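You operate a simulated robot arm through the tools that you are given. There is no shell and no other tool. Be economical: measure what you need, move in short steps, check, and stop when the job is done.

Carry out the task below with a simulated two-armed robot. There is one attempt and no reset: what you move stays moved.

Task
Press the zero key of the grey read-out three times. Fetch the plug gauge from the white bench and set it on top of the black block. Take the white bottle and put it on the low rack shelf. Fetch the green strap and set it on top of the black weight on the beige bench. Put the orange marker on the low rack shelf. Open the locker door, take the clipboard on the beige bench and put it away on the locker shelf, then shut the door. The order is free. Set down upright: plug gauge, white bottle.

The check looks at the end state, three seconds after you hand in, the way a careful person would. Anything else that was tipped, shoved, dropped, spilled or broken makes it a failure.

Robot
Two 7-joint arms with two-finger parallel grippers on one trunk, on a base that drives. Base frame: it is fixed to the floor where the robot stands at the start and does not move with it; the origin is under the middle of the robot, x ahead of it, y to its left, z up; the surface under the hand at the start is at about z = 800. Lengths are in mm, angles in rad, forces in N, time in s.
The left shoulder is at the start at [70, 177, 1145], the right one opposite. With the tool pointing down near the work surface each hand reaches from about 260 to 720 mm from the robot's upright axis, wherever it stands, measured 20 degrees to its own side. Places, roughly: black block (7x6x4 cm) [-1300, 2900, 800]; black weight [-1000, -500, 750]; clipboard (16x21x4 cm) [-1100, -1800, 700]; green strap (6x6x4 cm) [-1300, -900, 700]; locker door [-1000, 4500, 1000]; locker shelf (26x24 cm) [-1180, 4480, 680]; low rack shelf [900, -3400, 300]; orange marker (4x4x12 cm) [-1300, -1400, 700]; plug gauge [750, -500, 750]; white bottle [1500, -1000, 750]; zero key of the grey read-out [500, 200, 800]. Payload 3.43 kg a hand.
Tool frame (each hand has its own): the origin (TCP) lies between the finger pads and is the grasp point; the fingertips stand 30 mm ahead of it; z points along the fingers, y is the line along which they close. The gripper opens to 94 mm. The fingers are 28 mm wide and 10 mm thick; the gripper's body (50 by 96 mm) begins 55 mm behind the TCP.
Orientation is told as [roll, pitch, yaw] about the base's x, y, z axes, in that order, counted from this pose: with the fingers straight down and closing along the base's y, the tool's x points along the base's -x, its y along +y and its z along -z.

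Tools
- The arms move only by the tool send_rows. It takes "left_moves", "right_moves" or both (then of equal length, played together; a hand with none holds still); each is a list of rows, each a list of 3 entries, a list of its own where there are three numbers: the shift along the tool's x, y, z in mm, then the turn, a rotation vector about the tool's x, y, z in rad, then the opening, from 0 (shut) to 1 (fully open). In form: [[[tx, ty, tz], [wx, wy, wz], jaw], ...]. A call has 1 to 10 rows; each row is the pose to reach, as a shift and turn from the pose commanded when the call began, along the tool's axes at that moment. Each row takes 0.2 s and may step no farther than 50 mm and 0.15 rad from the row before; otherwise, or with a gripper value out of range, the whole call is refused. Where a pose cannot be reached the arm comes as near as it can. A force on the tool above 40 N (or 10 N above the force at the start of the call, whichever is more), or a blocked arm, ends the call early, and 0.2 s more pass. The fingers move at their own pace (about 153 mm/s each) and stop on an object; they squeeze with about 36 N. The grip force told is the motor's: it shows also when the fingers shut on nothing. Time passes only in rows, and 0.2 s behind the last, so rows that repeat a pose let the fingers close. It gives the time, the measured TCP pose, the force on the tool (base axes), the opening and the grip force at its end, in the units of the frame above (readings bear some noise), with the torque about the TCP (base axes, N m) and any sound that the robot's microphone picked up.
- Cameras (640 x 400 px; columns grow to the right, rows downward): "scene" is now at [129.9, -5.9, 1446.3]; the picture's right is [-0.09, -1.00, -0.00], its down [-0.72, 0.07, -0.69] and it looks along [0.69, -0.07, -0.72] (base axes); focal length 254 px, centre (320, 200). "left" rides on the left gripper at [76, -14, -102] in its tool frame; the picture's right is [0.18, 0.98, 0.00], its down [-0.75, 0.14, -0.64] and it looks along [-0.63, 0.12, 0.77] (tool axes); focal length 243 px, centre (320, 200). "right" rides on the right gripper at [76, 14, -102] in its tool frame; the picture's right is [-0.18, 0.98, 0.00], its down [-0.75, -0.14, -0.64] and it looks along [-0.63, -0.12, 0.77] (tool axes); focal length 243 px, centre (320, 200). There is no depth. A picture from a camera that has moved, and an enlarged one, comes with that camera's place and axes in the base frame and with its lens.
- snapshot(camera): a new picture of that camera. No time passes.
- slide_trunk(by): slides the trunk up (or, below 0, down) by that many mm; the arms and the scene camera ride with it, the base frame stays. It gives what a move gives, with no picture.
- roll_base(legs): drives the robot by 1 to 6 legs, each [ahead, turn to the left] in mm and rad, along the robot's own axes; the way and the turn of a leg run together, so that a leg with both is an arc; at most 1500 mm and 3.142 rad a leg. The arms and the cameras ride along, it lands a little off, and it stops where it bumps. It gives what a move gives.
- pan_tilt(pan, tilt): turns the head with the scene camera to pan (to the left, within 1.501 rad either way) and tilt (down, from -0.506 to 1.204), counted from straight ahead of the robot. It gives what a move gives.
- inspect(camera, box): a new picture of the part [left, top, right, bottom] of that camera's present view, enlarged. No time passes.
- sign_off(): hands the job in; it is judged then, once.

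Work in short steps. Places have to be worked out from the pictures, the camera data and where the tool is seen: move nearer, look again, correct. Check each grasp and each placing, and mend what went wrong. You have 196 turns and 176 pictures in all, those below and enlarged ones among them. Open the grippers and draw the arms clear of the work before you hand the job in, unless the task says otherwise.

The tools are called after "Emit:" as a command line: name --argument value ..., lists and objects as JSON in quotes. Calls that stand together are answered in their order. send_rows: Moves the arms, as the interface text tells. Its arguments: {"type":"object","properties":{"left_moves":{"type":"array"},"right_moves":{"type":"array"}},"required":[]} The other tools are called the same way: slide_trunk (by) slides the trunk up or down; roll_base (legs) drives the base; pan_tilt (pan, tilt) turns the head that bears the scene camera; snapshot (camera) takes a picture; inspect (camera, box) takes an enlarged picture of a part of a camera's view; sign_off () hands the job in.

At the start:

```text
t: 0.0
left_eef_pos: [488.7, 197.4, 1180.9]
left_orientation: [-0.002, -0.001, -0.001]
left_wrist_force: [0.2, 0.0, 0.0]
left_wrist_torque: [-0.01, -0.04, 0.02]
left_width: 94.0
left_grasp_force: 0.1
right_eef_pos: [438.7, -297.3, 1184.4]
right_orientation: [0.001, 0.001, 0.0]
right_wrist_force: [-0.2, 0.0, 0.0]
right_wrist_torque: [0.02, 0.06, -0.01]
right_width: 93.9
right_grasp_force: 0.0
trunk travel left (down, up): [-725.0, 115.0]
robot x, y, heading: [-0.9, -3.0, -0.005]
head pan, tilt: [-0.094, 0.805]
```

scene: 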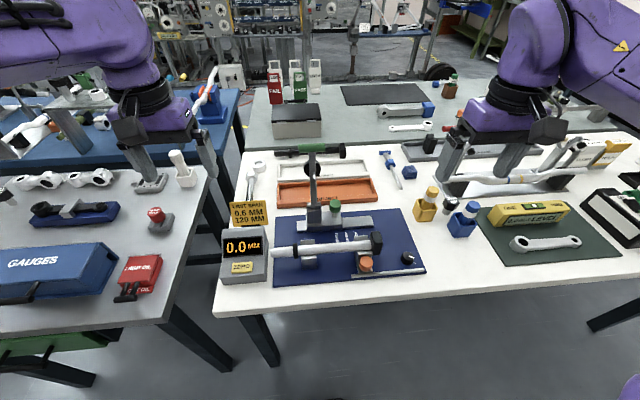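
right: 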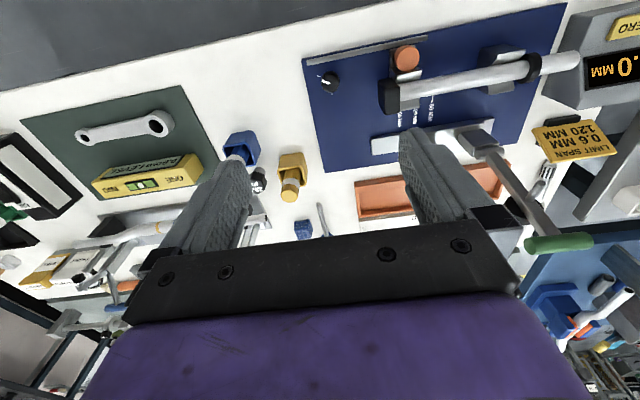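
left: 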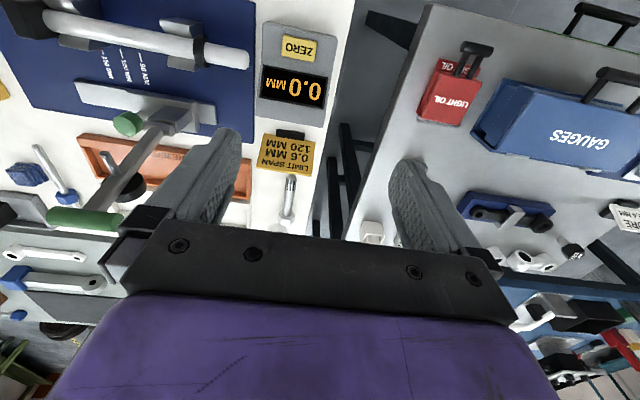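

The zero key triangulates to about (478, 163, 851) from the scene and left pictures. I look at it enlarged, and pick out the rest of the bench too.

Emit:
inspect --camera "left" --box '[220, 0, 380, 100]'

Emit:
inspect --camera "scene" --box '[200, 200, 360, 300]'

Emit:
inspect --camera "scene" --box '[380, 60, 640, 222]'

```text
4.00 times, centred on (300, 50) of left
camera zoom: at [414.3, 184.1, 1283.5], right [-0.18, 0.98, 0.0], down [0.75, 0.14, 0.64], along [0.63, 0.12, -0.77], focal length 970 px, centre (400, 800)
```

zoom: 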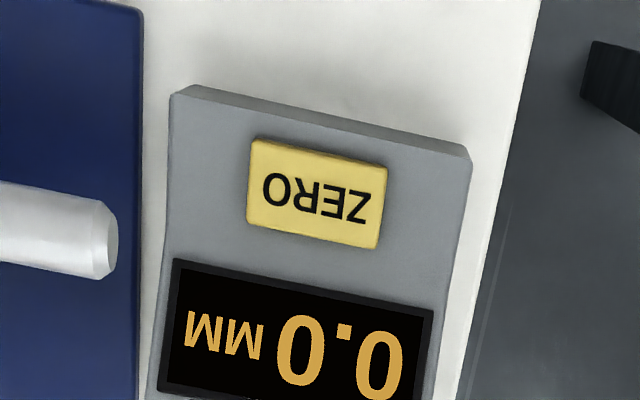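

```text
4.00 times, centred on (280, 250) of scene
camera zoom: at [129.9, -5.9, 1446.3], right [-0.09, -1.0, 0.0], down [-0.72, 0.07, -0.69], along [0.69, -0.07, -0.72], focal length 1014 px, centre (480, 0)
```

zoom: 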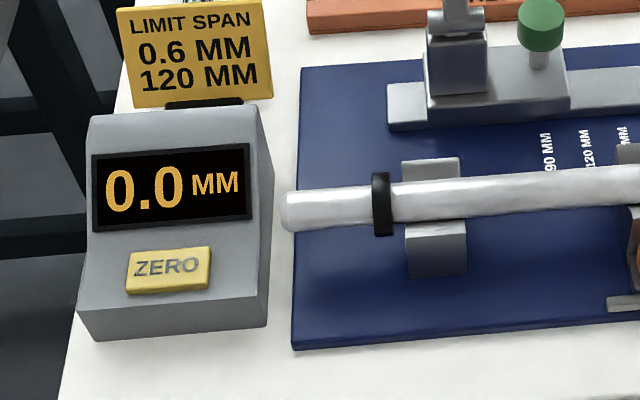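

```text
2.46 times, centred on (510, 141) of scene
camera zoom: at [129.9, -5.9, 1446.3], right [-0.09, -1.0, 0.0], down [-0.72, 0.07, -0.69], along [0.69, -0.07, -0.72], focal length 624 px, centre (-148, 345)
```

zoom: 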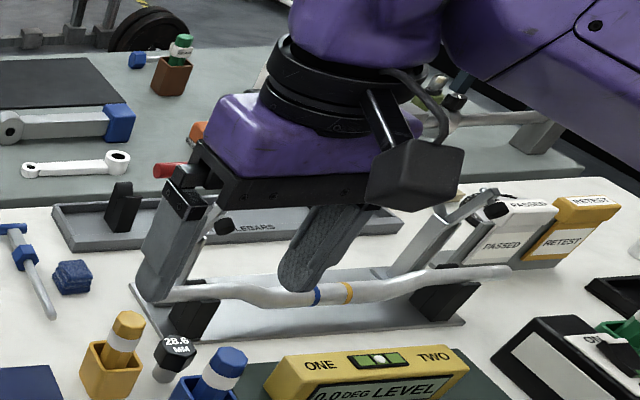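

The key is about 49 by 33 mm and clear of neighbours. I shut the left hand and bring its tips to about 40 mm above the key.

Emit:
send_rows --left_moves '[[[5, -20, 40], [0, 0, 0], 0], [[11, -35, 85], [0, 0, 0], 0], [[11, -35, 130], [0, 0, 0], 0], [[11, -35, 175], [0, 0, 0], 0], [[11, -35, 220], [0, 0, 0], 0], [[11, -35, 260], [0, 0, 0], 0], [[11, -35, 260], [0, 0, 0], 0]]'

Emit:
snapshot --camera "scene"

Emit:
snapshot --camera "left"

```text
t: 1.6
left_eef_pos: [477.2, 163.6, 923.6]
left_orientation: [0.001, -0.001, 0.0]
left_wrist_force: [-0.4, 0.7, 0.9]
left_wrist_torque: [-0.01, 0.01, 0.02]
left_width: 0.1
left_grasp_force: 32.7
right_eef_pos: [438.9, -297.9, 1185.0]
right_orientation: [-0.001, 0.001, 0.0]
right_wrist_force: [0.8, 0.6, 0.6]
right_wrist_torque: [0.01, 0.01, -0.01]
right_width: 93.9
right_grasp_force: 0.0
trunk travel left (down, up): [-725.0, 115.0]
robot x, y, heading: [3.1, -1.0, -0.004]
head pan, tilt: [-0.094, 0.805]
```

```text
169 pictures are left
camera scene: at [129.2, -6.0, 1446.4], right [-0.09, -1.0, 0.0], down [-0.72, 0.07, -0.69], along [0.69, -0.06, -0.72], focal length 254 px, centre (320, 200)
```

scene: 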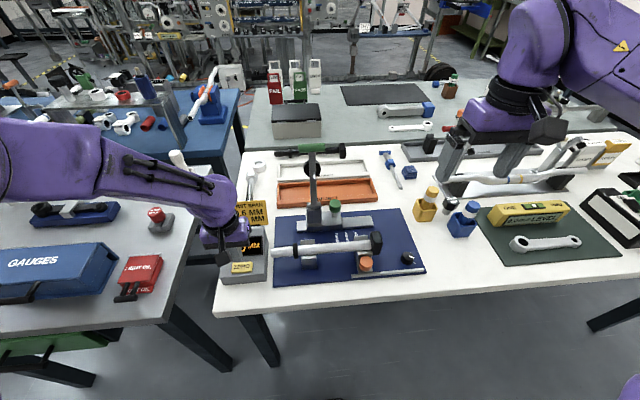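

```text
168 pictures are left
camera left: at [402.0, 148.9, 1024.7], right [-0.18, 0.98, 0.0], down [0.75, 0.14, 0.64], along [0.63, 0.12, -0.77], focal length 243 px, centre (320, 200)
```

left: 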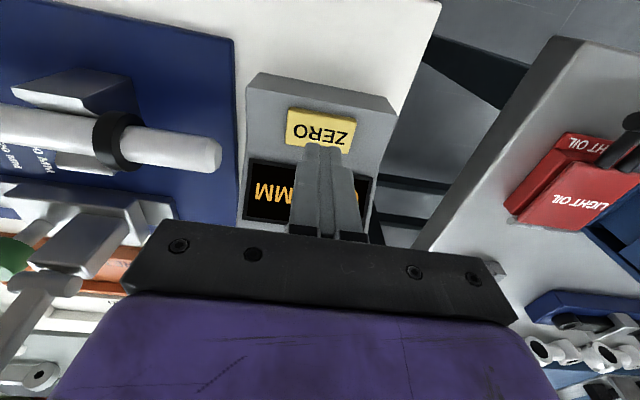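

The tips are aligned above the key with about 40 mm to go. I descend, slower at the end, and watch force and sound.

Emit:
send_rows --left_moves '[[[0, 0, 20], [0, 0, 0], 0], [[0, 0, 32], [0, 0, 0], 0], [[0, 0, 36], [0, 0, 0], 0], [[0, 0, 38], [0, 0, 0], 0], [[0, 0, 40], [0, 0, 0], 0], [[0, 0, 42], [0, 0, 0], 0], [[0, 0, 44], [0, 0, 0], 0], [[0, 0, 46], [0, 0, 0], 0]]'

Emit:
inspect --camera "left" --box '[200, 50, 440, 200]'

```text
t: 3.4
left_eef_pos: [478.8, 163.9, 876.8]
left_orientation: [0.0, -0.003, 0.0]
left_wrist_force: [-0.4, 0.2, 7.8]
left_wrist_torque: [0.02, 0.0, 0.04]
left_width: 0.1
left_grasp_force: 33.0
right_eef_pos: [437.7, -297.6, 1186.5]
right_orientation: [-0.001, -0.002, 0.0]
right_wrist_force: [0.3, 0.0, 0.1]
right_wrist_torque: [-0.01, 0.01, 0.0]
right_width: 94.2
right_grasp_force: 0.0
trunk travel left (down, up): [-725.0, 115.0]
robot x, y, heading: [2.7, -3.4, -0.002]
head pan, tilt: [-0.094, 0.805]
heard: click
```

```text
2.67 times, centred on (320, 125) of left
camera zoom: at [403.2, 149.0, 978.4], right [-0.18, 0.98, 0.0], down [0.75, 0.14, 0.64], along [0.63, 0.12, -0.77], focal length 647 px, centre (320, 400)
```

zoom: 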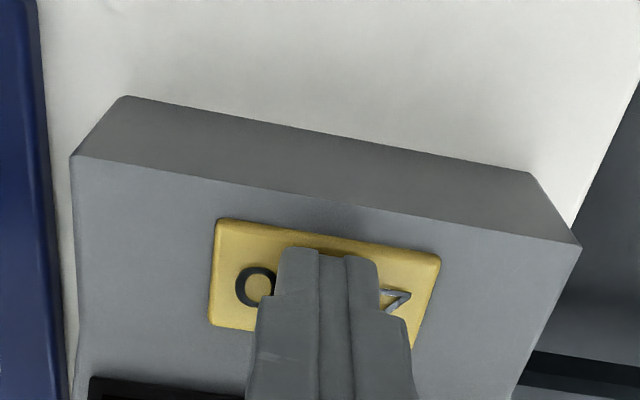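

One click at 8 N: press one done. I lift off 15 mm and press again to the same depth.

Emit:
send_rows --left_moves '[[[0, 0, -8], [0, 0, 0], 0], [[0, 0, -15], [0, 0, 0], 0], [[0, 0, -15], [0, 0, 0], 0], [[0, 0, -15], [0, 0, 0], 0], [[0, 0, -8], [0, 0, 0], 0], [[0, 0, -4], [0, 0, 0], 0], [[0, 0, -2], [0, 0, 0], 0], [[0, 0, 0], [0, 0, 0], 0]]'

```text
t: 5.2
left_eef_pos: [477.4, 162.8, 876.0]
left_orientation: [-0.001, -0.004, -0.001]
left_wrist_force: [-0.4, 1.7, 8.1]
left_wrist_torque: [0.11, 0.04, -0.01]
left_width: 0.0
left_grasp_force: 32.5
right_eef_pos: [437.8, -296.6, 1186.1]
right_orientation: [0.0, -0.002, -0.001]
right_wrist_force: [0.2, 0.6, -1.0]
right_wrist_torque: [-0.02, -0.01, 0.01]
right_width: 94.1
right_grasp_force: 0.1
trunk travel left (down, up): [-725.0, 115.0]
robot x, y, heading: [-0.9, -1.9, 0.003]
head pan, tilt: [-0.094, 0.805]
heard: click
```

Second click heard. Third press the same way.

Emit:
send_rows --left_moves '[[[0, 0, -8], [0, 0, 0], 0], [[0, 0, -15], [0, 0, 0], 0], [[0, 0, -15], [0, 0, 0], 0], [[0, 0, -15], [0, 0, 0], 0], [[0, 0, -8], [0, 0, 0], 0], [[0, 0, -4], [0, 0, 0], 0], [[0, 0, -2], [0, 0, 0], 0], [[0, 0, 0], [0, 0, 0], 0]]'

```text
t: 7.0
left_eef_pos: [479.1, 162.3, 876.2]
left_orientation: [0.0, -0.002, 0.001]
left_wrist_force: [0.3, -0.9, 7.8]
left_wrist_torque: [0.0, -0.01, 0.0]
left_width: 0.2
left_grasp_force: 32.8
right_eef_pos: [438.0, -297.4, 1184.5]
right_orientation: [0.0, 0.001, -0.001]
right_wrist_force: [0.5, 0.0, 0.1]
right_wrist_torque: [0.02, 0.0, 0.01]
right_width: 93.8
right_grasp_force: 0.0
trunk travel left (down, up): [-725.0, 115.0]
robot x, y, heading: [-0.7, -2.6, -0.002]
head pan, tilt: [-0.094, 0.805]
heard: click
```

Third click. I raise the left hand, back to its start pose, and look around with the head for the way to drive.

Emit:
send_rows --left_moves '[[[0, 0, -45], [0, 0, 0], 0], [[0, 0, -90], [0, 0, 0], 0], [[0, 0, -135], [0, 0, 0], 0], [[0, 0, -180], [0, 0, 0], 0], [[0, 0, -225], [0, 0, 0], 0], [[0, 0, -270], [0, 0, 0], 0], [[0, 0, -305], [0, 0, 0], 0.5]]'

Emit:
pan_tilt --pan -1.4 --tilt 0.4

Emit:
snapshot --camera "scene"

Emit:
pan_tilt --pan 1.4 --tilt 0.4

Emit:
snapshot --camera "scene"

Emit:
pan_tilt --pan -0.5 --tilt 0.5

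Emit:
snapshot --camera "scene"

```text
t: 8.6
left_eef_pos: [476.6, 161.2, 1182.0]
left_orientation: [-0.002, 0.0, 0.0]
left_wrist_force: [0.5, -0.1, 0.3]
left_wrist_torque: [0.01, -0.01, 0.0]
left_width: 47.0
left_grasp_force: 0.1
right_eef_pos: [437.5, -297.0, 1185.6]
right_orientation: [0.0, 0.0, 0.001]
right_wrist_force: [-0.5, -0.6, 0.7]
right_wrist_torque: [-0.02, -0.03, 0.0]
right_width: 94.3
right_grasp_force: 0.1
trunk travel left (down, up): [-725.0, 115.0]
robot x, y, heading: [2.2, 3.7, 0.001]
head pan, tilt: [-0.094, 0.805]
```

```text
t: 10.1
left_eef_pos: [478.5, 160.7, 1180.3]
left_orientation: [0.001, 0.0, 0.0]
left_wrist_force: [0.5, 0.6, 1.0]
left_wrist_torque: [0.0, 0.01, 0.0]
left_width: 47.1
left_grasp_force: 0.0
right_eef_pos: [438.3, -297.5, 1184.5]
right_orientation: [0.001, -0.001, 0.001]
right_wrist_force: [0.0, 0.1, -0.8]
right_wrist_torque: [0.01, 0.02, -0.05]
right_width: 93.6
right_grasp_force: 0.1
trunk travel left (down, up): [-725.0, 115.0]
robot x, y, heading: [-2.5, 0.2, -0.004]
head pan, tilt: [-1.4, 0.4]
```

```text
166 pictures are left
camera scene: at [65.8, -89.6, 1481.8], right [-0.99, -0.17, 0.0], down [-0.07, 0.38, -0.92], along [0.16, -0.91, -0.39], focal length 254 px, centre (320, 200)
```

scene: 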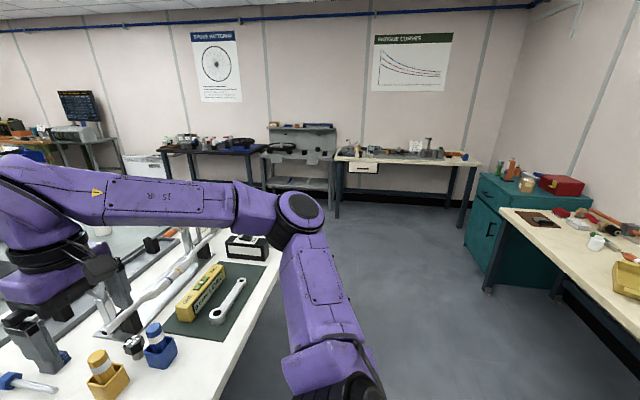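

```text
t: 12.5
left_eef_pos: [479.1, 160.9, 1179.8]
left_orientation: [0.001, 0.0, 0.001]
left_wrist_force: [-0.1, -0.3, -1.1]
left_wrist_torque: [0.02, -0.02, 0.0]
left_width: 47.0
left_grasp_force: 0.0
right_eef_pos: [437.0, -296.8, 1185.0]
right_orientation: [0.0, 0.002, 0.0]
right_wrist_force: [0.8, 0.6, 0.0]
right_wrist_torque: [-0.01, 0.04, -0.02]
right_width: 93.6
right_grasp_force: 0.1
trunk travel left (down, up): [-725.0, 115.0]
robot x, y, heading: [1.4, 3.0, -0.0]
head pan, tilt: [1.4, 0.4]
```

```text
165 pictures are left
camera scene: at [65.7, 92.9, 1481.8], right [0.99, -0.17, 0.0], down [-0.07, -0.38, -0.92], along [0.16, 0.91, -0.39], focal length 254 px, centre (320, 200)
```

scene: 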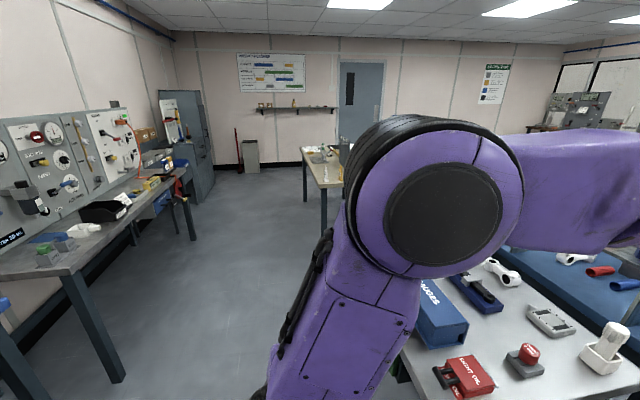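

```text
t: 14.4
left_eef_pos: [478.6, 160.8, 1181.2]
left_orientation: [0.0, 0.0, 0.002]
left_wrist_force: [0.0, 0.5, 0.3]
left_wrist_torque: [0.0, -0.03, -0.02]
left_width: 47.2
left_grasp_force: 0.1
right_eef_pos: [439.0, -296.9, 1185.2]
right_orientation: [-0.001, -0.001, 0.0]
right_wrist_force: [0.2, -0.6, -0.1]
right_wrist_torque: [-0.01, -0.02, -0.01]
right_width: 94.1
right_grasp_force: 0.0
trunk travel left (down, up): [-725.0, 115.0]
robot x, y, heading: [3.6, -2.0, 0.004]
head pan, tilt: [-0.499, 0.499]
```

```text
164 pictures are left
camera scene: at [129.8, -41.8, 1472.7], right [-0.48, -0.88, 0.0], down [-0.42, 0.23, -0.88], along [0.77, -0.42, -0.48], focal length 254 px, centre (320, 200)
```

scene: 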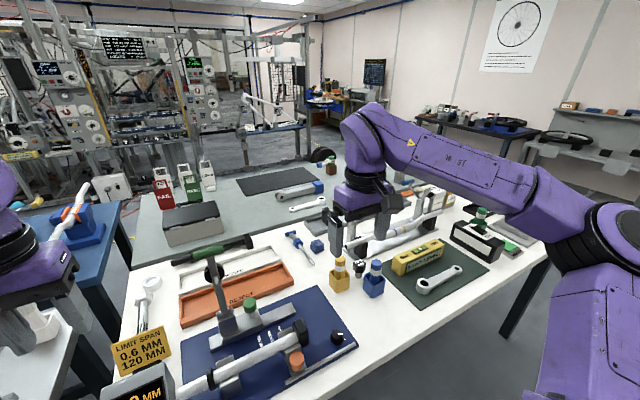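

Corridors look clear. I drive right about 320 mm and a bit ahead so the plug gauge (about (704, −512)) comes in reach of the right hand.

Emit:
roll_base --legs '[[0, -1.571], [320, 0], [0, 1.571], [60, 0]]'

Emit:
pan_tilt --pan -0.3 --tilt 0.7

Emit:
snapshot --camera "scene"

Emit:
snapshot --camera "right"

```text
t: 24.7
left_eef_pos: [532.8, -145.8, 1183.5]
left_orientation: [-0.002, -0.009, 0.026]
left_wrist_force: [-0.9, -0.1, 0.6]
left_wrist_torque: [-0.01, -0.07, 0.01]
left_width: 47.1
left_grasp_force: 0.0
right_eef_pos: [505.5, -604.6, 1188.9]
right_orientation: [-0.002, -0.007, 0.025]
right_wrist_force: [-0.8, 0.7, 0.7]
right_wrist_torque: [0.01, -0.05, -0.03]
right_width: 94.2
right_grasp_force: 0.2
trunk travel left (down, up): [-725.0, 115.0]
robot x, y, heading: [65.0, -319.9, 0.025]
head pan, tilt: [-0.499, 0.499]
```

```text
t: 25.4
left_eef_pos: [541.0, -145.0, 1181.1]
left_orientation: [0.0, 0.0, 0.026]
left_wrist_force: [-0.8, 0.3, 0.5]
left_wrist_torque: [0.0, 0.03, 0.01]
left_width: 47.1
left_grasp_force: 0.1
right_eef_pos: [514.2, -603.6, 1184.6]
right_orientation: [0.001, -0.001, 0.025]
right_wrist_force: [0.4, 0.3, -0.4]
right_wrist_torque: [-0.03, 0.03, 0.0]
right_width: 94.0
right_grasp_force: 0.2
trunk travel left (down, up): [-725.0, 115.0]
robot x, y, heading: [64.0, -317.1, 0.026]
head pan, tilt: [-0.3, 0.7]
```

```text
163 pictures are left
camera scene: at [199.6, -338.2, 1454.8], right [-0.27, -0.96, 0.0], down [-0.62, 0.18, -0.76], along [0.74, -0.21, -0.64], focal length 254 px, centre (320, 200)
```

scene: 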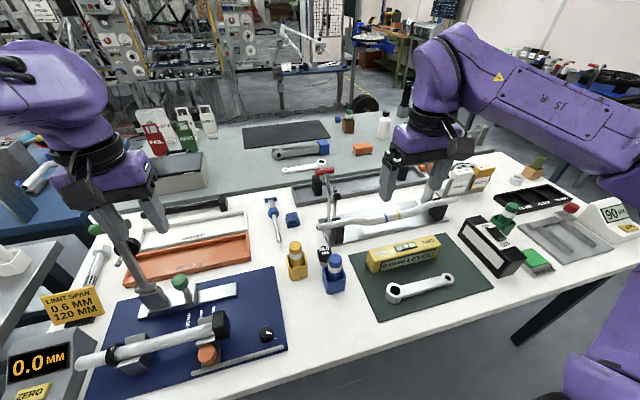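

```text
162 pictures are left
camera right: at [436.7, -590.2, 1287.5], right [0.16, 0.99, 0.0], down [0.76, -0.12, 0.64], along [0.63, -0.1, -0.77], focal length 243 px, centre (320, 200)
```

right: 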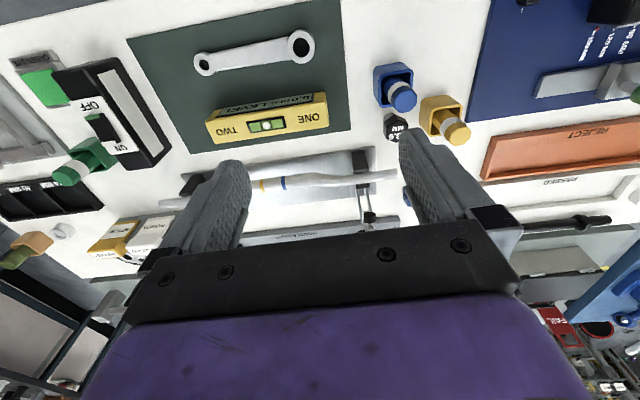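

The gauge ("28.6 MM" black cap) stands at about (650, −480), close to the blue and yellow holders. I take enlarged views to see its shape and gaps.

Emit:
inspect --camera "scene" --box '[260, 220, 388, 300]'

Emit:
inspect --camera "right" --box '[330, 50, 490, 150]'

Emit:
inspect --camera "scene" --box '[340, 90, 440, 152]'

```text
5.00 times, centred on (324, 260) of scene
camera zoom: at [199.6, -338.2, 1454.8], right [-0.27, -0.96, 0.0], down [-0.62, 0.18, -0.76], along [0.74, -0.21, -0.64], focal length 1268 px, centre (300, -100)
```

zoom: 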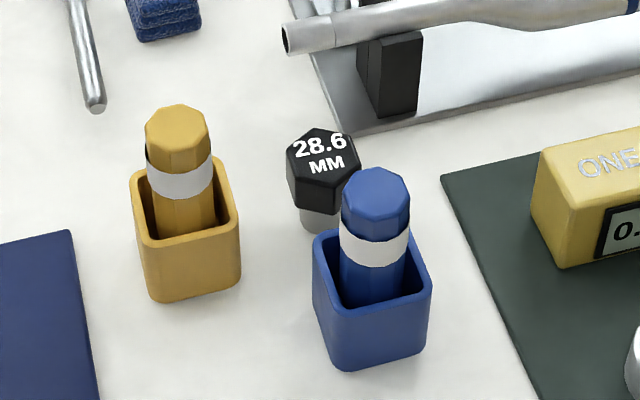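

```text
4.00 times, centred on (410, 100) of right
camera zoom: at [436.7, -590.2, 1287.5], right [0.16, 0.99, 0.0], down [0.76, -0.12, 0.64], along [0.63, -0.1, -0.77], focal length 970 px, centre (-40, 600)
```

zoom: 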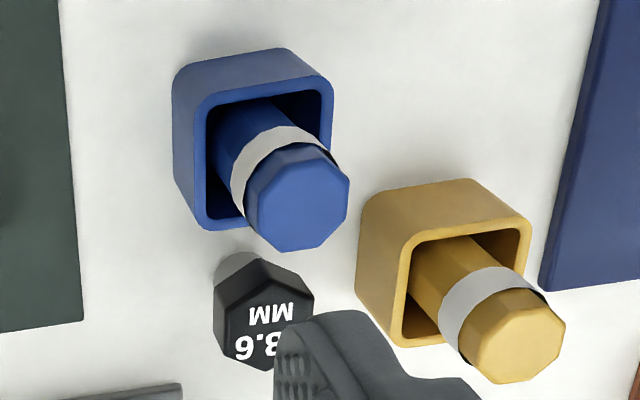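

```text
6.40 times, centred on (390, 121) of scene
camera zoom: at [199.6, -338.2, 1454.8], right [-0.27, -0.96, 0.0], down [-0.62, 0.18, -0.76], along [0.74, -0.21, -0.64], focal length 1623 px, centre (-128, 706)
```

zoom: 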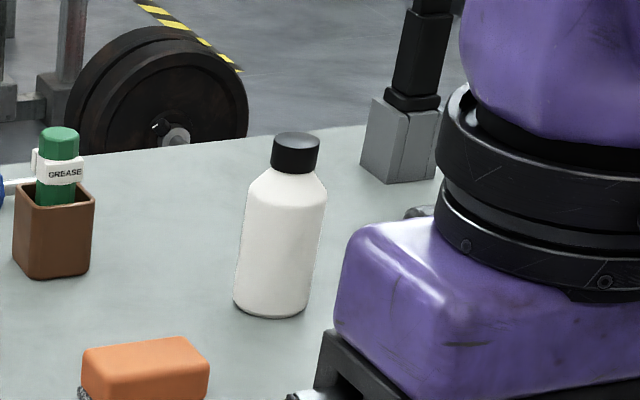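

The cap is about 43 mm across, sitting on a narrower stem; the best closing line is along y, between the yellow holder's edge and free space. I bring the right hand above it, opening 62 mm, and look again.

Emit:
send_rows --right_moves '[[[-23, 20, 30], [0, 0, 0], 0.66], [[-46, 40, 60], [0, 0, 0], 0.66], [[-69, 60, 90], [0, 0, 0], 0.66], [[-92, 80, 120], [0, 0, 0], 0.66], [[-115, 101, 150], [0, 0, 0], 0.66], [[-137, 121, 180], [0, 0, 0], 0.66]]'

Emit:
snapshot --camera "right"

Emit:
inspect --camera "scene" --box '[230, 180, 430, 305]'

```text
t: 26.8
left_eef_pos: [541.7, -145.0, 1180.2]
left_orientation: [-0.002, 0.001, 0.027]
left_wrist_force: [-0.5, 0.1, 0.5]
left_wrist_torque: [-0.04, 0.03, -0.01]
left_width: 47.3
left_grasp_force: 0.0
right_eef_pos: [644.7, -478.2, 1004.0]
right_orientation: [0.0, -0.001, 0.025]
right_wrist_force: [-0.5, 0.0, -0.5]
right_wrist_torque: [0.05, 0.01, -0.03]
right_width: 62.0
right_grasp_force: 0.1
trunk travel left (down, up): [-725.0, 115.0]
robot x, y, heading: [64.7, -317.6, 0.019]
head pan, tilt: [-0.3, 0.7]
```

```text
158 pictures are left
camera right: at [568.6, -463.7, 1107.0], right [0.16, 0.99, 0.0], down [0.76, -0.12, 0.64], along [0.63, -0.1, -0.77], focal length 243 px, centre (320, 200)
```

right: 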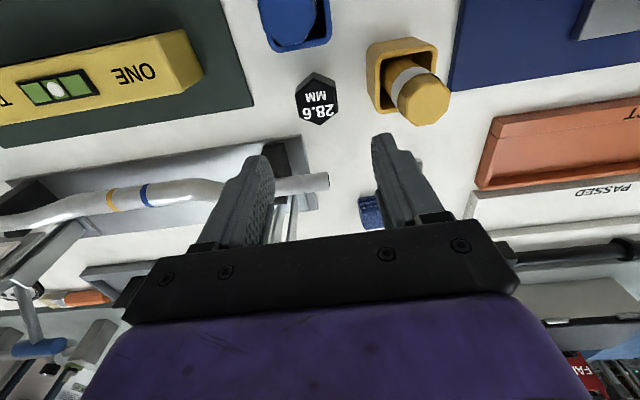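

```text
3.20 times, centred on (330, 242) of scene
camera zoom: at [198.8, -337.2, 1454.9], right [-0.27, -0.96, 0.0], down [-0.62, 0.17, -0.76], along [0.74, -0.21, -0.64], focal length 812 px, centre (288, 64)
```

zoom: 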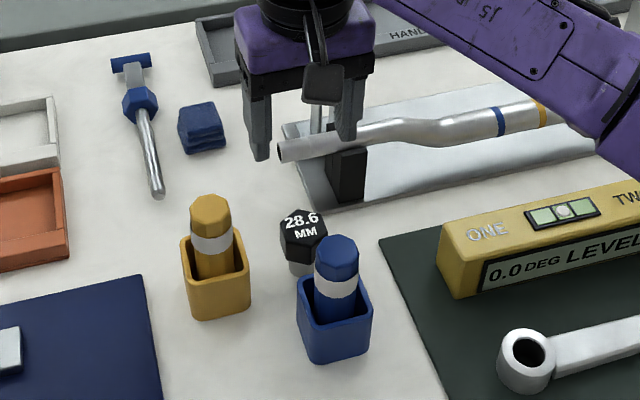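

The cap sits at about (637, −478, top ~870), 7 mm nearer than the hand. I correct and go down to about z 920, then look.

Emit:
send_rows --right_moves '[[[7, 0, 30], [0, 0, 0], 0.66], [[7, 0, 60], [0, 0, 0], 0.66], [[7, 0, 85], [0, 0, 0], 0.66]]'

Emit:
snapshot --camera "right"

Emit:
inspect --camera "scene" --box '[260, 180, 388, 260]'

```text
t: 27.6
left_eef_pos: [540.1, -145.8, 1182.0]
left_orientation: [0.0, -0.002, 0.027]
left_wrist_force: [0.5, 0.0, 0.3]
left_wrist_torque: [-0.01, -0.01, -0.02]
left_width: 46.6
left_grasp_force: 0.1
right_eef_pos: [639.8, -477.3, 920.1]
right_orientation: [-0.001, -0.003, 0.025]
right_wrist_force: [-0.1, -0.3, 0.1]
right_wrist_torque: [0.0, -0.02, -0.02]
right_width: 62.1
right_grasp_force: 0.1
trunk travel left (down, up): [-725.0, 115.0]
robot x, y, heading: [68.5, -320.3, 0.026]
head pan, tilt: [-0.3, 0.7]
```

```text
156 pictures are left
camera right: at [562.3, -464.0, 1022.5], right [0.16, 0.99, 0.0], down [0.76, -0.12, 0.64], along [0.64, -0.1, -0.77], focal length 243 px, centre (320, 200)
```

right: 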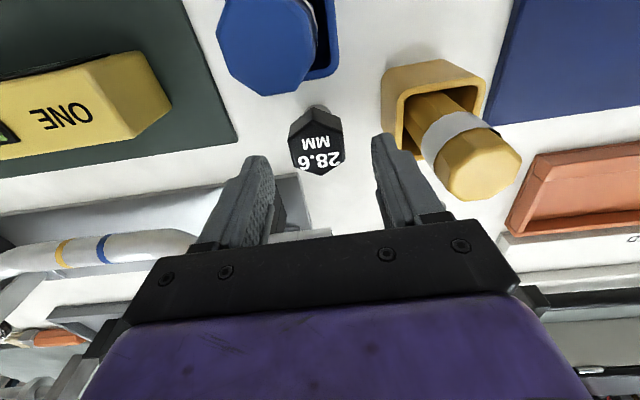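

```text
5.00 times, centred on (324, 220) of scene
camera zoom: at [197.7, -338.5, 1455.0], right [-0.27, -0.96, 0.0], down [-0.62, 0.18, -0.76], along [0.74, -0.21, -0.64], focal length 1268 px, centre (300, 100)
```

zoom: 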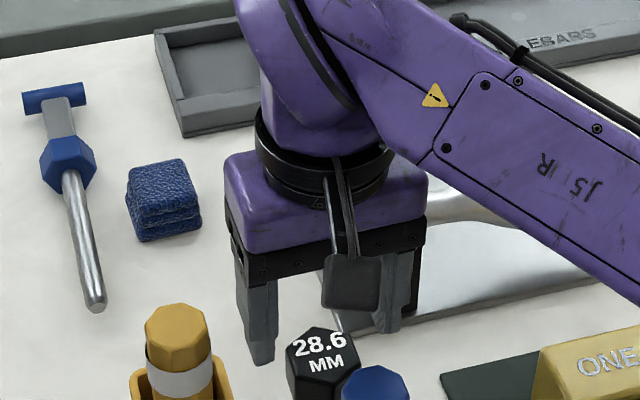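

Fingers straddle the cap, whose flats face the jaws. The blue marker under the camera tops out around 925, so I grip shallow (TCP z ≈ 865), then close.

Emit:
send_rows --right_moves '[[[3, 0, 25], [0, 0, 0], 0.66], [[3, 0, 40], [0, 0, 0], 0.66], [[3, 0, 55], [0, 0, 0], 0.66], [[3, 0, 55], [0, 0, 0], 0], [[3, 0, 55], [0, 0, 0], 0], [[3, 0, 55], [0, 0, 0], 0]]'

Emit:
snapshot --camera "right"

```text
t: 29.0
left_eef_pos: [539.3, -144.9, 1181.6]
left_orientation: [0.001, -0.003, 0.027]
left_wrist_force: [0.9, 0.1, -1.1]
left_wrist_torque: [-0.01, 0.05, 0.03]
left_width: 46.9
left_grasp_force: 0.0
right_eef_pos: [636.1, -479.6, 865.8]
right_orientation: [0.001, -0.001, 0.026]
right_wrist_force: [0.9, 0.4, 1.1]
right_wrist_torque: [0.02, -0.07, -0.02]
right_width: 43.9
right_grasp_force: 35.9
trunk travel left (down, up): [-725.0, 115.0]
robot x, y, heading: [67.0, -318.7, 0.025]
head pan, tilt: [-0.3, 0.7]
```

```text
154 pictures are left
camera right: at [559.2, -465.1, 967.9], right [0.16, 0.99, 0.0], down [0.76, -0.12, 0.64], along [0.63, -0.1, -0.77], focal length 243 px, centre (320, 200)
```

right: 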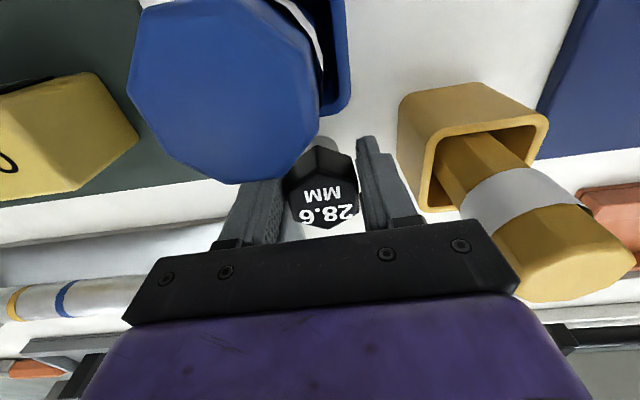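

Grip holds at 44 mm. I lift straight up and draw the hand back to its carry pose.

Emit:
send_rows --right_moves '[[[0, 0, -20], [0, 0, 0], 0], [[0, 0, -60], [0, 0, 0], 0], [[0, 0, -105], [0, 0, 0], 0], [[0, 0, -150], [0, 0, 0], 0], [[0, 0, -195], [0, 0, 0], 0], [[0, 0, -240], [0, 0, 0], 0], [[35, -30, -250], [0, 0, 0], 0], [[70, -60, -250], [0, 0, 0], 0], [[105, -90, -250], [0, 0, 0], 0], [[140, -110, -250], [0, 0, 0], 0]]'

Emit:
snapshot --camera "right"

Emit:
snapshot --camera "scene"

```text
t: 31.2
left_eef_pos: [538.8, -146.6, 1182.3]
left_orientation: [0.002, -0.001, 0.028]
left_wrist_force: [-0.1, -0.1, -0.5]
left_wrist_torque: [0.03, -0.02, 0.0]
left_width: 47.0
left_grasp_force: 0.1
right_eef_pos: [498.0, -595.1, 1115.9]
right_orientation: [0.001, -0.002, 0.026]
right_wrist_force: [-0.5, -0.7, -0.4]
right_wrist_torque: [0.03, 0.02, 0.02]
right_width: 44.0
right_grasp_force: 35.8
trunk travel left (down, up): [-725.0, 115.0]
robot x, y, heading: [67.0, -318.5, 0.029]
head pan, tilt: [-0.3, 0.7]
```

```text
153 pictures are left
camera right: at [420.5, -582.0, 1218.2], right [0.16, 0.99, 0.0], down [0.76, -0.12, 0.64], along [0.64, -0.1, -0.77], focal length 243 px, centre (320, 200)
```

right: 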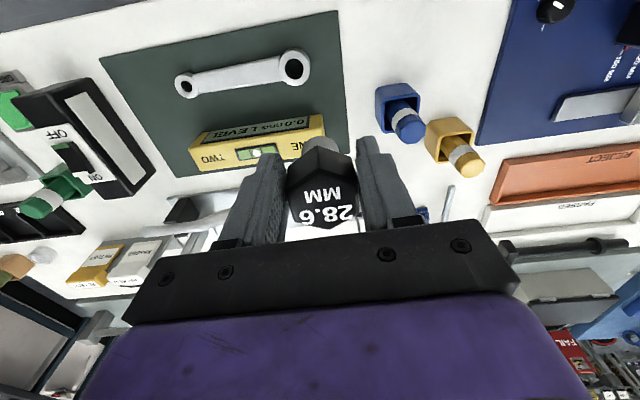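

```text
152 pictures are left
camera scene: at [195.7, -340.1, 1455.1], right [-0.27, -0.96, 0.0], down [-0.62, 0.18, -0.77], along [0.74, -0.21, -0.64], focal length 254 px, centre (320, 200)
```

scene: 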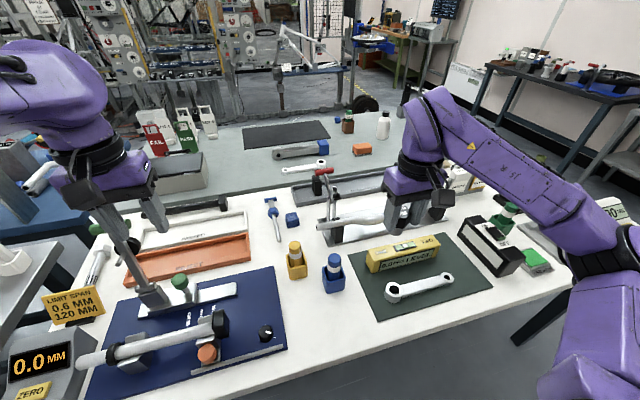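

Gauge is held upright. Next the clipboard: I back out, drive down the aisle to y ≈ −1650 and face the beige bench.

Emit:
roll_base --legs '[[-500, 0], [0, -1.598], [1330, 0], [0, -1.571]]'

Emit:
pan_tilt --pan 0.0 --tilt 0.7

Emit:
snapshot --camera "scene"

```text
t: 48.1
left_eef_pos: [-959.9, -1776.5, 1182.0]
left_orientation: [0.001, -0.003, 3.103]
left_wrist_force: [0.8, 0.2, 0.7]
left_wrist_torque: [0.0, 0.0, -0.02]
left_width: 47.1
left_grasp_force: 0.0
right_eef_pos: [-891.0, -1330.2, 1114.9]
right_orientation: [0.001, 0.0, 3.103]
right_wrist_force: [-0.8, -0.5, -0.6]
right_wrist_torque: [0.01, -0.01, 0.02]
right_width: 43.9
right_grasp_force: 35.8
trunk travel left (down, up): [-725.0, 115.0]
robot x, y, heading: [-475.3, -1631.3, 3.1]
head pan, tilt: [-0.3, 0.7]
```

```text
t: 48.9
left_eef_pos: [-959.5, -1776.4, 1180.8]
left_orientation: [-0.001, -0.002, 3.103]
left_wrist_force: [1.1, 0.3, 0.2]
left_wrist_torque: [0.0, 0.01, -0.01]
left_width: 46.9
left_grasp_force: 0.0
right_eef_pos: [-890.6, -1332.1, 1115.1]
right_orientation: [-0.001, 0.001, 3.103]
right_wrist_force: [-0.2, -0.4, -0.2]
right_wrist_torque: [0.02, -0.04, 0.01]
right_width: 44.1
right_grasp_force: 35.8
trunk travel left (down, up): [-725.0, 115.0]
robot x, y, heading: [-473.9, -1633.9, 3.102]
head pan, tilt: [0.0, 0.7]
```

```text
151 pictures are left
camera scene: at [-610.9, -1626.9, 1455.0], right [0.04, 1.0, 0.0], down [0.64, -0.03, -0.76], along [-0.76, 0.03, -0.64], focal length 254 px, centre (320, 200)
```

scene: 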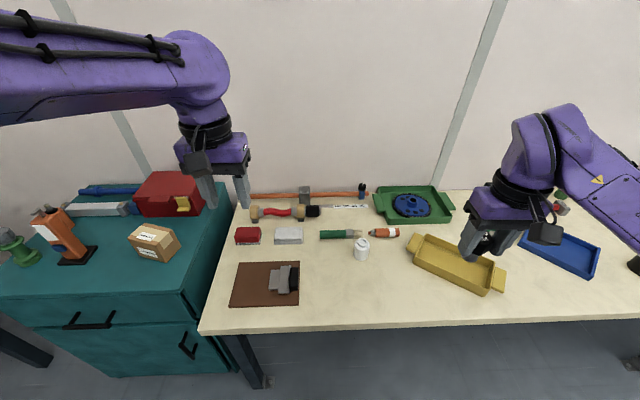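

The clipboard lies brown at about (−1080, −1790), with a grey clip at its right end to grip. I enlarge it, and look through the left hand camera.

Emit:
inspect --camera "scene" --box '[210, 245, 338, 325]'

Emit:
snapshot --camera "left"

Emit:
inspect --camera "scene" --box '[300, 195, 428, 275]'

```text
5.00 times, centred on (274, 285) of scene
camera zoom: at [-610.9, -1626.9, 1455.0], right [0.04, 1.0, 0.0], down [0.64, -0.03, -0.76], along [-0.76, 0.03, -0.64], focal length 1268 px, centre (550, -225)
```

zoom: 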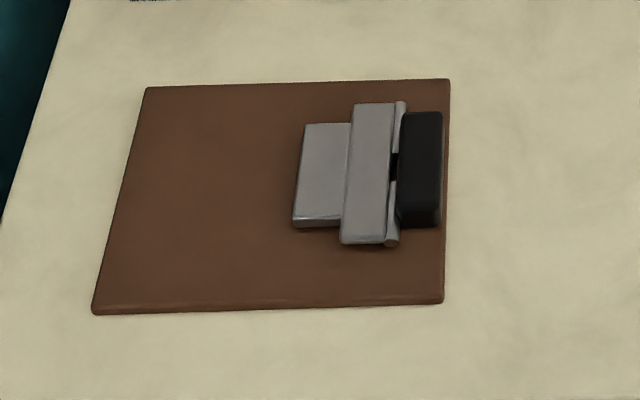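

```text
149 pictures are left
camera left: at [-881.9, -1765.0, 1282.9], right [0.15, -0.99, 0.0], down [-0.76, -0.11, 0.64], along [-0.64, -0.09, -0.77], focal length 243 px, centre (320, 200)
```

left: 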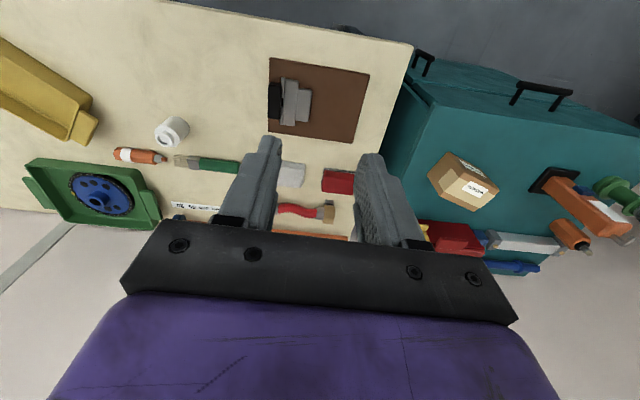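

```text
5.00 times, centred on (364, 235) of scene
camera zoom: at [-610.9, -1626.9, 1455.0], right [0.04, 1.0, 0.0], down [0.64, -0.03, -0.76], along [-0.76, 0.03, -0.64], focal length 1268 px, centre (100, 25)
```

zoom: 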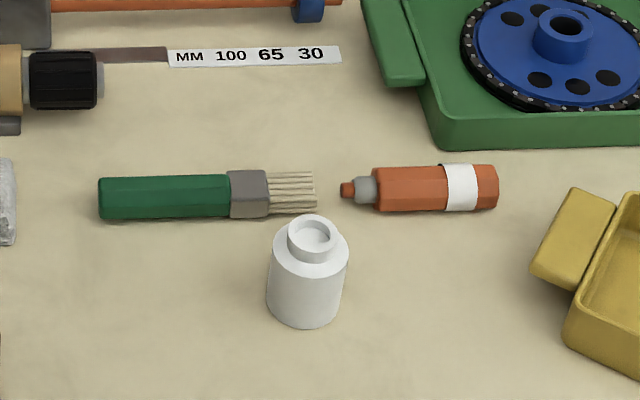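

The clip has a plate and a black handle; together about 60 mm wide along y. I move the left hand above it, open, to look closely.

Emit:
send_rows --left_moves '[[[-24, -12, 30], [0, 0, 0], 1], [[-48, -24, 65], [0, 0, 0], 1], [[-72, -36, 100], [0, 0, 0], 1], [[-96, -48, 135], [0, 0, 0], 1], [[-120, -60, 170], [0, 0, 0], 1], [[-120, -60, 215], [0, 0, 0], 1], [[-120, -60, 260], [0, 0, 0], 1], [[-120, -60, 305], [0, 0, 0], 1]]'

Emit:
snapshot --camera "left"

Emit:
inspect --camera "scene" --box '[210, 205, 338, 325]'

```text
t: 50.7
left_eef_pos: [-1077.1, -1712.3, 875.5]
left_orientation: [0.002, -0.003, 3.103]
left_wrist_force: [0.5, -0.2, -0.9]
left_wrist_torque: [0.01, 0.02, 0.0]
left_width: 94.0
left_grasp_force: 0.0
right_eef_pos: [-892.6, -1330.4, 1115.0]
right_orientation: [0.0, -0.002, 3.102]
right_wrist_force: [-0.3, 1.0, 0.0]
right_wrist_torque: [0.02, -0.05, 0.0]
right_width: 44.1
right_grasp_force: 35.9
trunk travel left (down, up): [-725.0, 115.0]
robot x, y, heading: [-472.0, -1634.3, 3.102]
head pan, tilt: [0.0, 0.7]
```

```text
147 pictures are left
camera left: at [-998.9, -1700.9, 977.8], right [0.15, -0.99, 0.0], down [-0.76, -0.11, 0.64], along [-0.64, -0.09, -0.77], focal length 243 px, centre (320, 200)
```

left: 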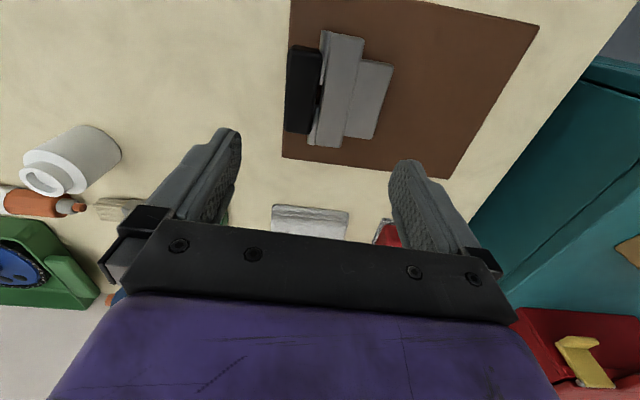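

```text
3.33 times, centred on (274, 265) of scene
camera zoom: at [-612.5, -1627.0, 1454.9], right [0.04, 1.0, 0.0], down [0.64, -0.02, -0.76], along [-0.76, 0.03, -0.65], focal length 845 px, centre (473, -17)
```

zoom: 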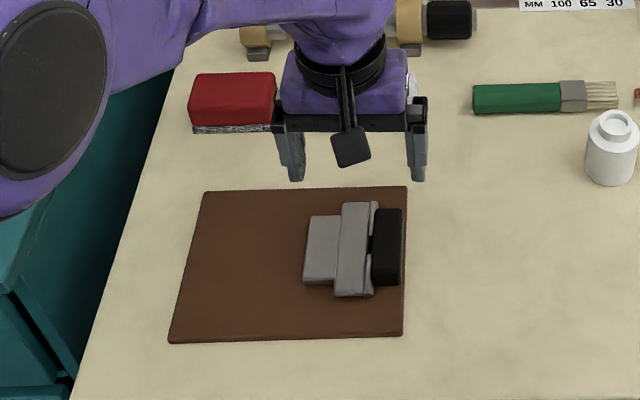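

I want the clip's geometry before choosing the grasp, so I enlarge the left-hand view.

Emit:
inspect --camera "left" --box '[256, 20, 416, 170]'

Emit:
inspect --camera "scene" --box '[290, 255, 354, 300]'

```text
2.67 times, centred on (336, 95) of left
camera zoom: at [-998.9, -1700.9, 977.8], right [0.15, -0.99, 0.0], down [-0.76, -0.11, 0.64], along [-0.64, -0.09, -0.77], focal length 647 px, centre (277, 480)
```

zoom: 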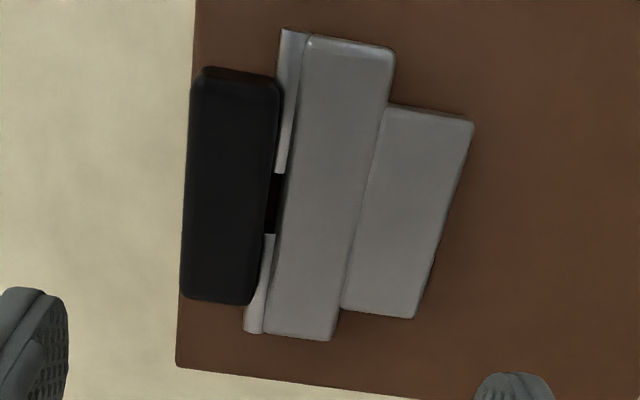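

```text
8.89 times, centred on (322, 278) of scene
camera zoom: at [-612.5, -1627.0, 1454.9], right [0.04, 1.0, 0.0], down [0.64, -0.02, -0.76], along [-0.76, 0.03, -0.65], focal length 2254 px, centre (302, -489)
```

zoom: 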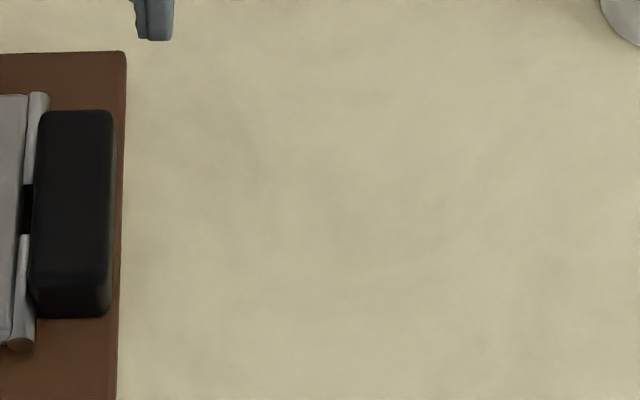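

Handle is about 77 × 28 mm; how to hold it depends on the locker, so I'll scout that before picking it up. With the left hand free I do the green strap first: raise the arm and drive along the bench.

Emit:
send_rows --left_moves '[[[0, 0, -45], [0, 0, 0], 0.5], [[0, 0, -90], [0, 0, 0], 0.5], [[0, 0, -135], [0, 0, 0], 0.5], [[0, 0, -180], [0, 0, 0], 0.5], [[30, 15, -225], [0, 0, 0], 0.5], [[60, 30, -260], [0, 0, 0], 0.5], [[90, 45, -290], [0, 0, 0], 0.5], [[120, 60, -305], [0, 0, 0], 0.5]]'

Emit:
roll_base --legs '[[0, -1.533], [830, 0], [0, 1.571]]'

Emit:
snapshot --camera "scene"

```text
refused: row 5 steps farther than a row can; nothing moved
```

```text
t: 62.7
left_eef_pos: [-1055.4, -880.7, 877.3]
left_orientation: [-0.001, -0.002, 3.109]
left_wrist_force: [-0.3, -0.6, 0.6]
left_wrist_torque: [0.04, 0.02, -0.03]
left_width: 93.6
left_grasp_force: 0.1
right_eef_pos: [-872.4, -498.0, 1114.7]
right_orientation: [0.001, 0.001, 3.108]
right_wrist_force: [-0.1, -0.2, -1.4]
right_wrist_torque: [-0.02, -0.04, 0.0]
right_width: 44.0
right_grasp_force: 36.1
trunk travel left (down, up): [-725.0, 115.0]
robot x, y, heading: [-456.2, -794.5, 3.11]
head pan, tilt: [0.0, 0.7]
```

```text
143 pictures are left
camera scene: at [-591.2, -792.3, 1454.9], right [0.03, 1.0, 0.0], down [0.64, -0.02, -0.76], along [-0.76, 0.03, -0.64], focal length 254 px, centre (320, 200)
```

scene: 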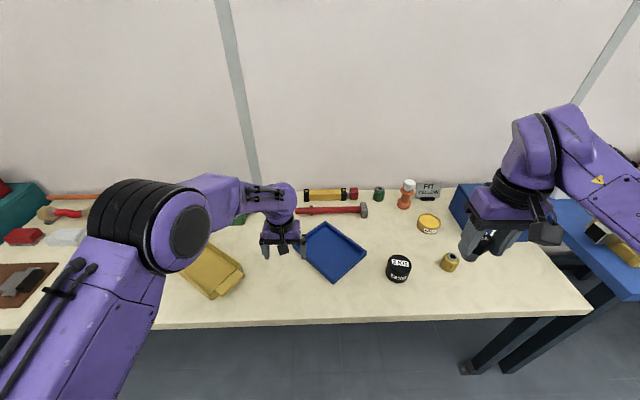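

That first move was refused while the drive ran with the hand still low; forces stayed nil and nothing looks disturbed. I raise the left arm now with shorter steps.

Emit:
send_rows --left_moves '[[[0, 0, -45], [0, 0, 0], 0.7], [[0, 0, -90], [0, 0, 0], 0.7], [[0, 0, -135], [0, 0, 0], 0.7], [[10, 5, -175], [0, 0, 0], 0.7], [[35, 20, -210], [0, 0, 0], 0.7], [[60, 35, -240], [0, 0, 0], 0.7], [[90, 50, -270], [0, 0, 0], 0.7], [[120, 60, -305], [0, 0, 0], 0.7]]'

Emit:
snapshot --camera "scene"

Emit:
snapshot --camera "left"

```text
t: 64.5
left_eef_pos: [-933.0, -945.1, 1183.8]
left_orientation: [-0.002, -0.004, 3.109]
left_wrist_force: [0.0, 1.1, 0.6]
left_wrist_torque: [0.01, 0.02, 0.04]
left_width: 65.8
left_grasp_force: 0.1
right_eef_pos: [-869.5, -498.8, 1116.2]
right_orientation: [0.0, -0.004, 3.108]
right_wrist_force: [0.1, -0.5, -1.2]
right_wrist_torque: [0.0, 0.03, -0.02]
right_width: 44.1
right_grasp_force: 36.2
trunk travel left (down, up): [-725.0, 115.0]
robot x, y, heading: [-457.9, -799.8, 3.104]
head pan, tilt: [0.0, 0.7]
```

```text
142 pictures are left
camera scene: at [-588.2, -793.0, 1455.2], right [0.03, 1.0, 0.0], down [0.64, -0.02, -0.77], along [-0.77, 0.03, -0.64], focal length 254 px, centre (320, 200)
```

scene: 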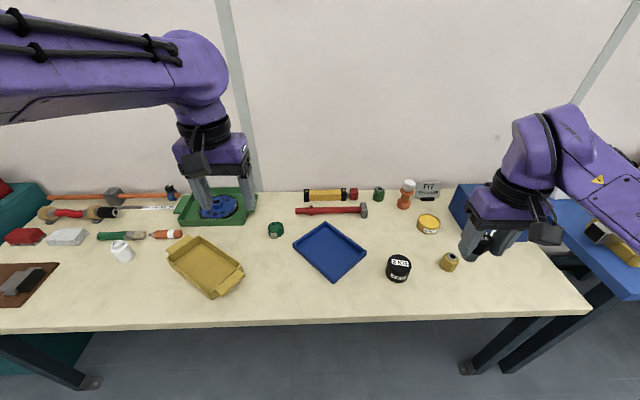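

```text
141 pictures are left
camera left: at [-855.3, -932.9, 1284.6], right [0.15, -0.99, 0.0], down [-0.76, -0.12, 0.64], along [-0.64, -0.1, -0.77], focal length 243 px, centre (320, 200)
```

left: 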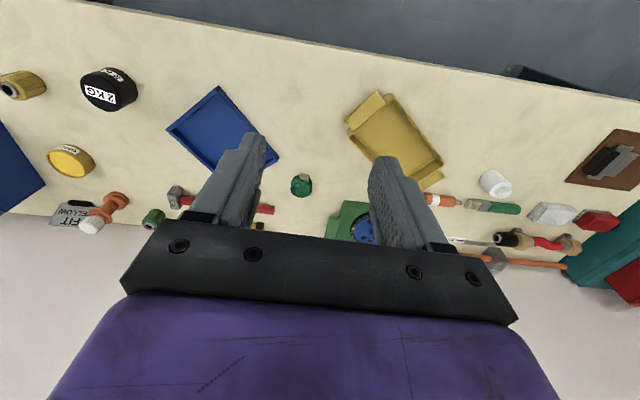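

All unchanged. The strap is the small green coil at about (−1275, −940, 725); the weight at about (−1063, −527). I roll 140 mm nearer.

Emit:
roll_base --legs '[[140, 0]]'

Emit:
inspect --camera "left" --box '[240, 100, 400, 240]'

Emit:
inspect --camera "scene" --box '[220, 180, 348, 280]'

```text
t: 65.8
left_eef_pos: [-1073.7, -939.6, 1182.1]
left_orientation: [0.0, -0.001, 3.11]
left_wrist_force: [0.6, -0.2, 0.5]
left_wrist_torque: [0.03, -0.03, -0.01]
left_width: 66.1
left_grasp_force: 0.0
right_eef_pos: [-1009.9, -494.6, 1114.8]
right_orientation: [-0.001, -0.001, 3.11]
right_wrist_force: [-0.3, 1.1, -1.6]
right_wrist_torque: [-0.02, -0.02, 0.02]
right_width: 44.1
right_grasp_force: 36.2
trunk travel left (down, up): [-725.0, 115.0]
robot x, y, heading: [-594.7, -794.0, 3.112]
head pan, tilt: [0.0, 0.7]
```

```text
2.86 times, centred on (320, 170) of left
camera zoom: at [-994.9, -928.3, 1284.2], right [0.15, -0.99, 0.0], down [-0.76, -0.12, 0.64], along [-0.64, -0.1, -0.77], focal length 693 px, centre (320, 286)
```

zoom: 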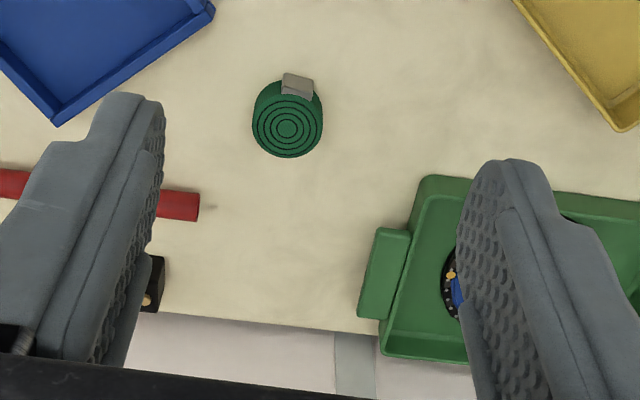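

```text
4.00 times, centred on (284, 230) of scene
camera zoom: at [-727.7, -788.1, 1455.2], right [0.03, 1.0, 0.0], down [0.64, -0.02, -0.77], along [-0.77, 0.02, -0.64], focal length 1014 px, centre (464, 80)
```

zoom: 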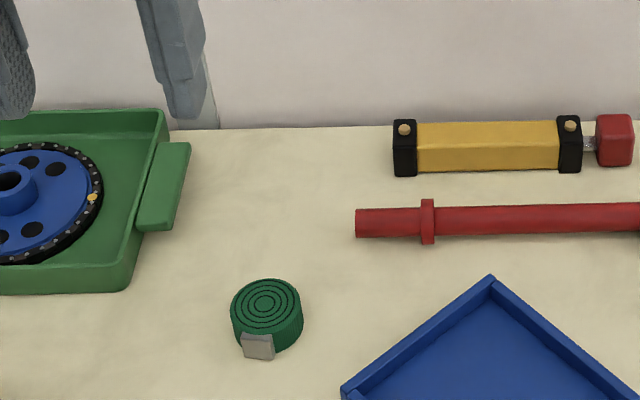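

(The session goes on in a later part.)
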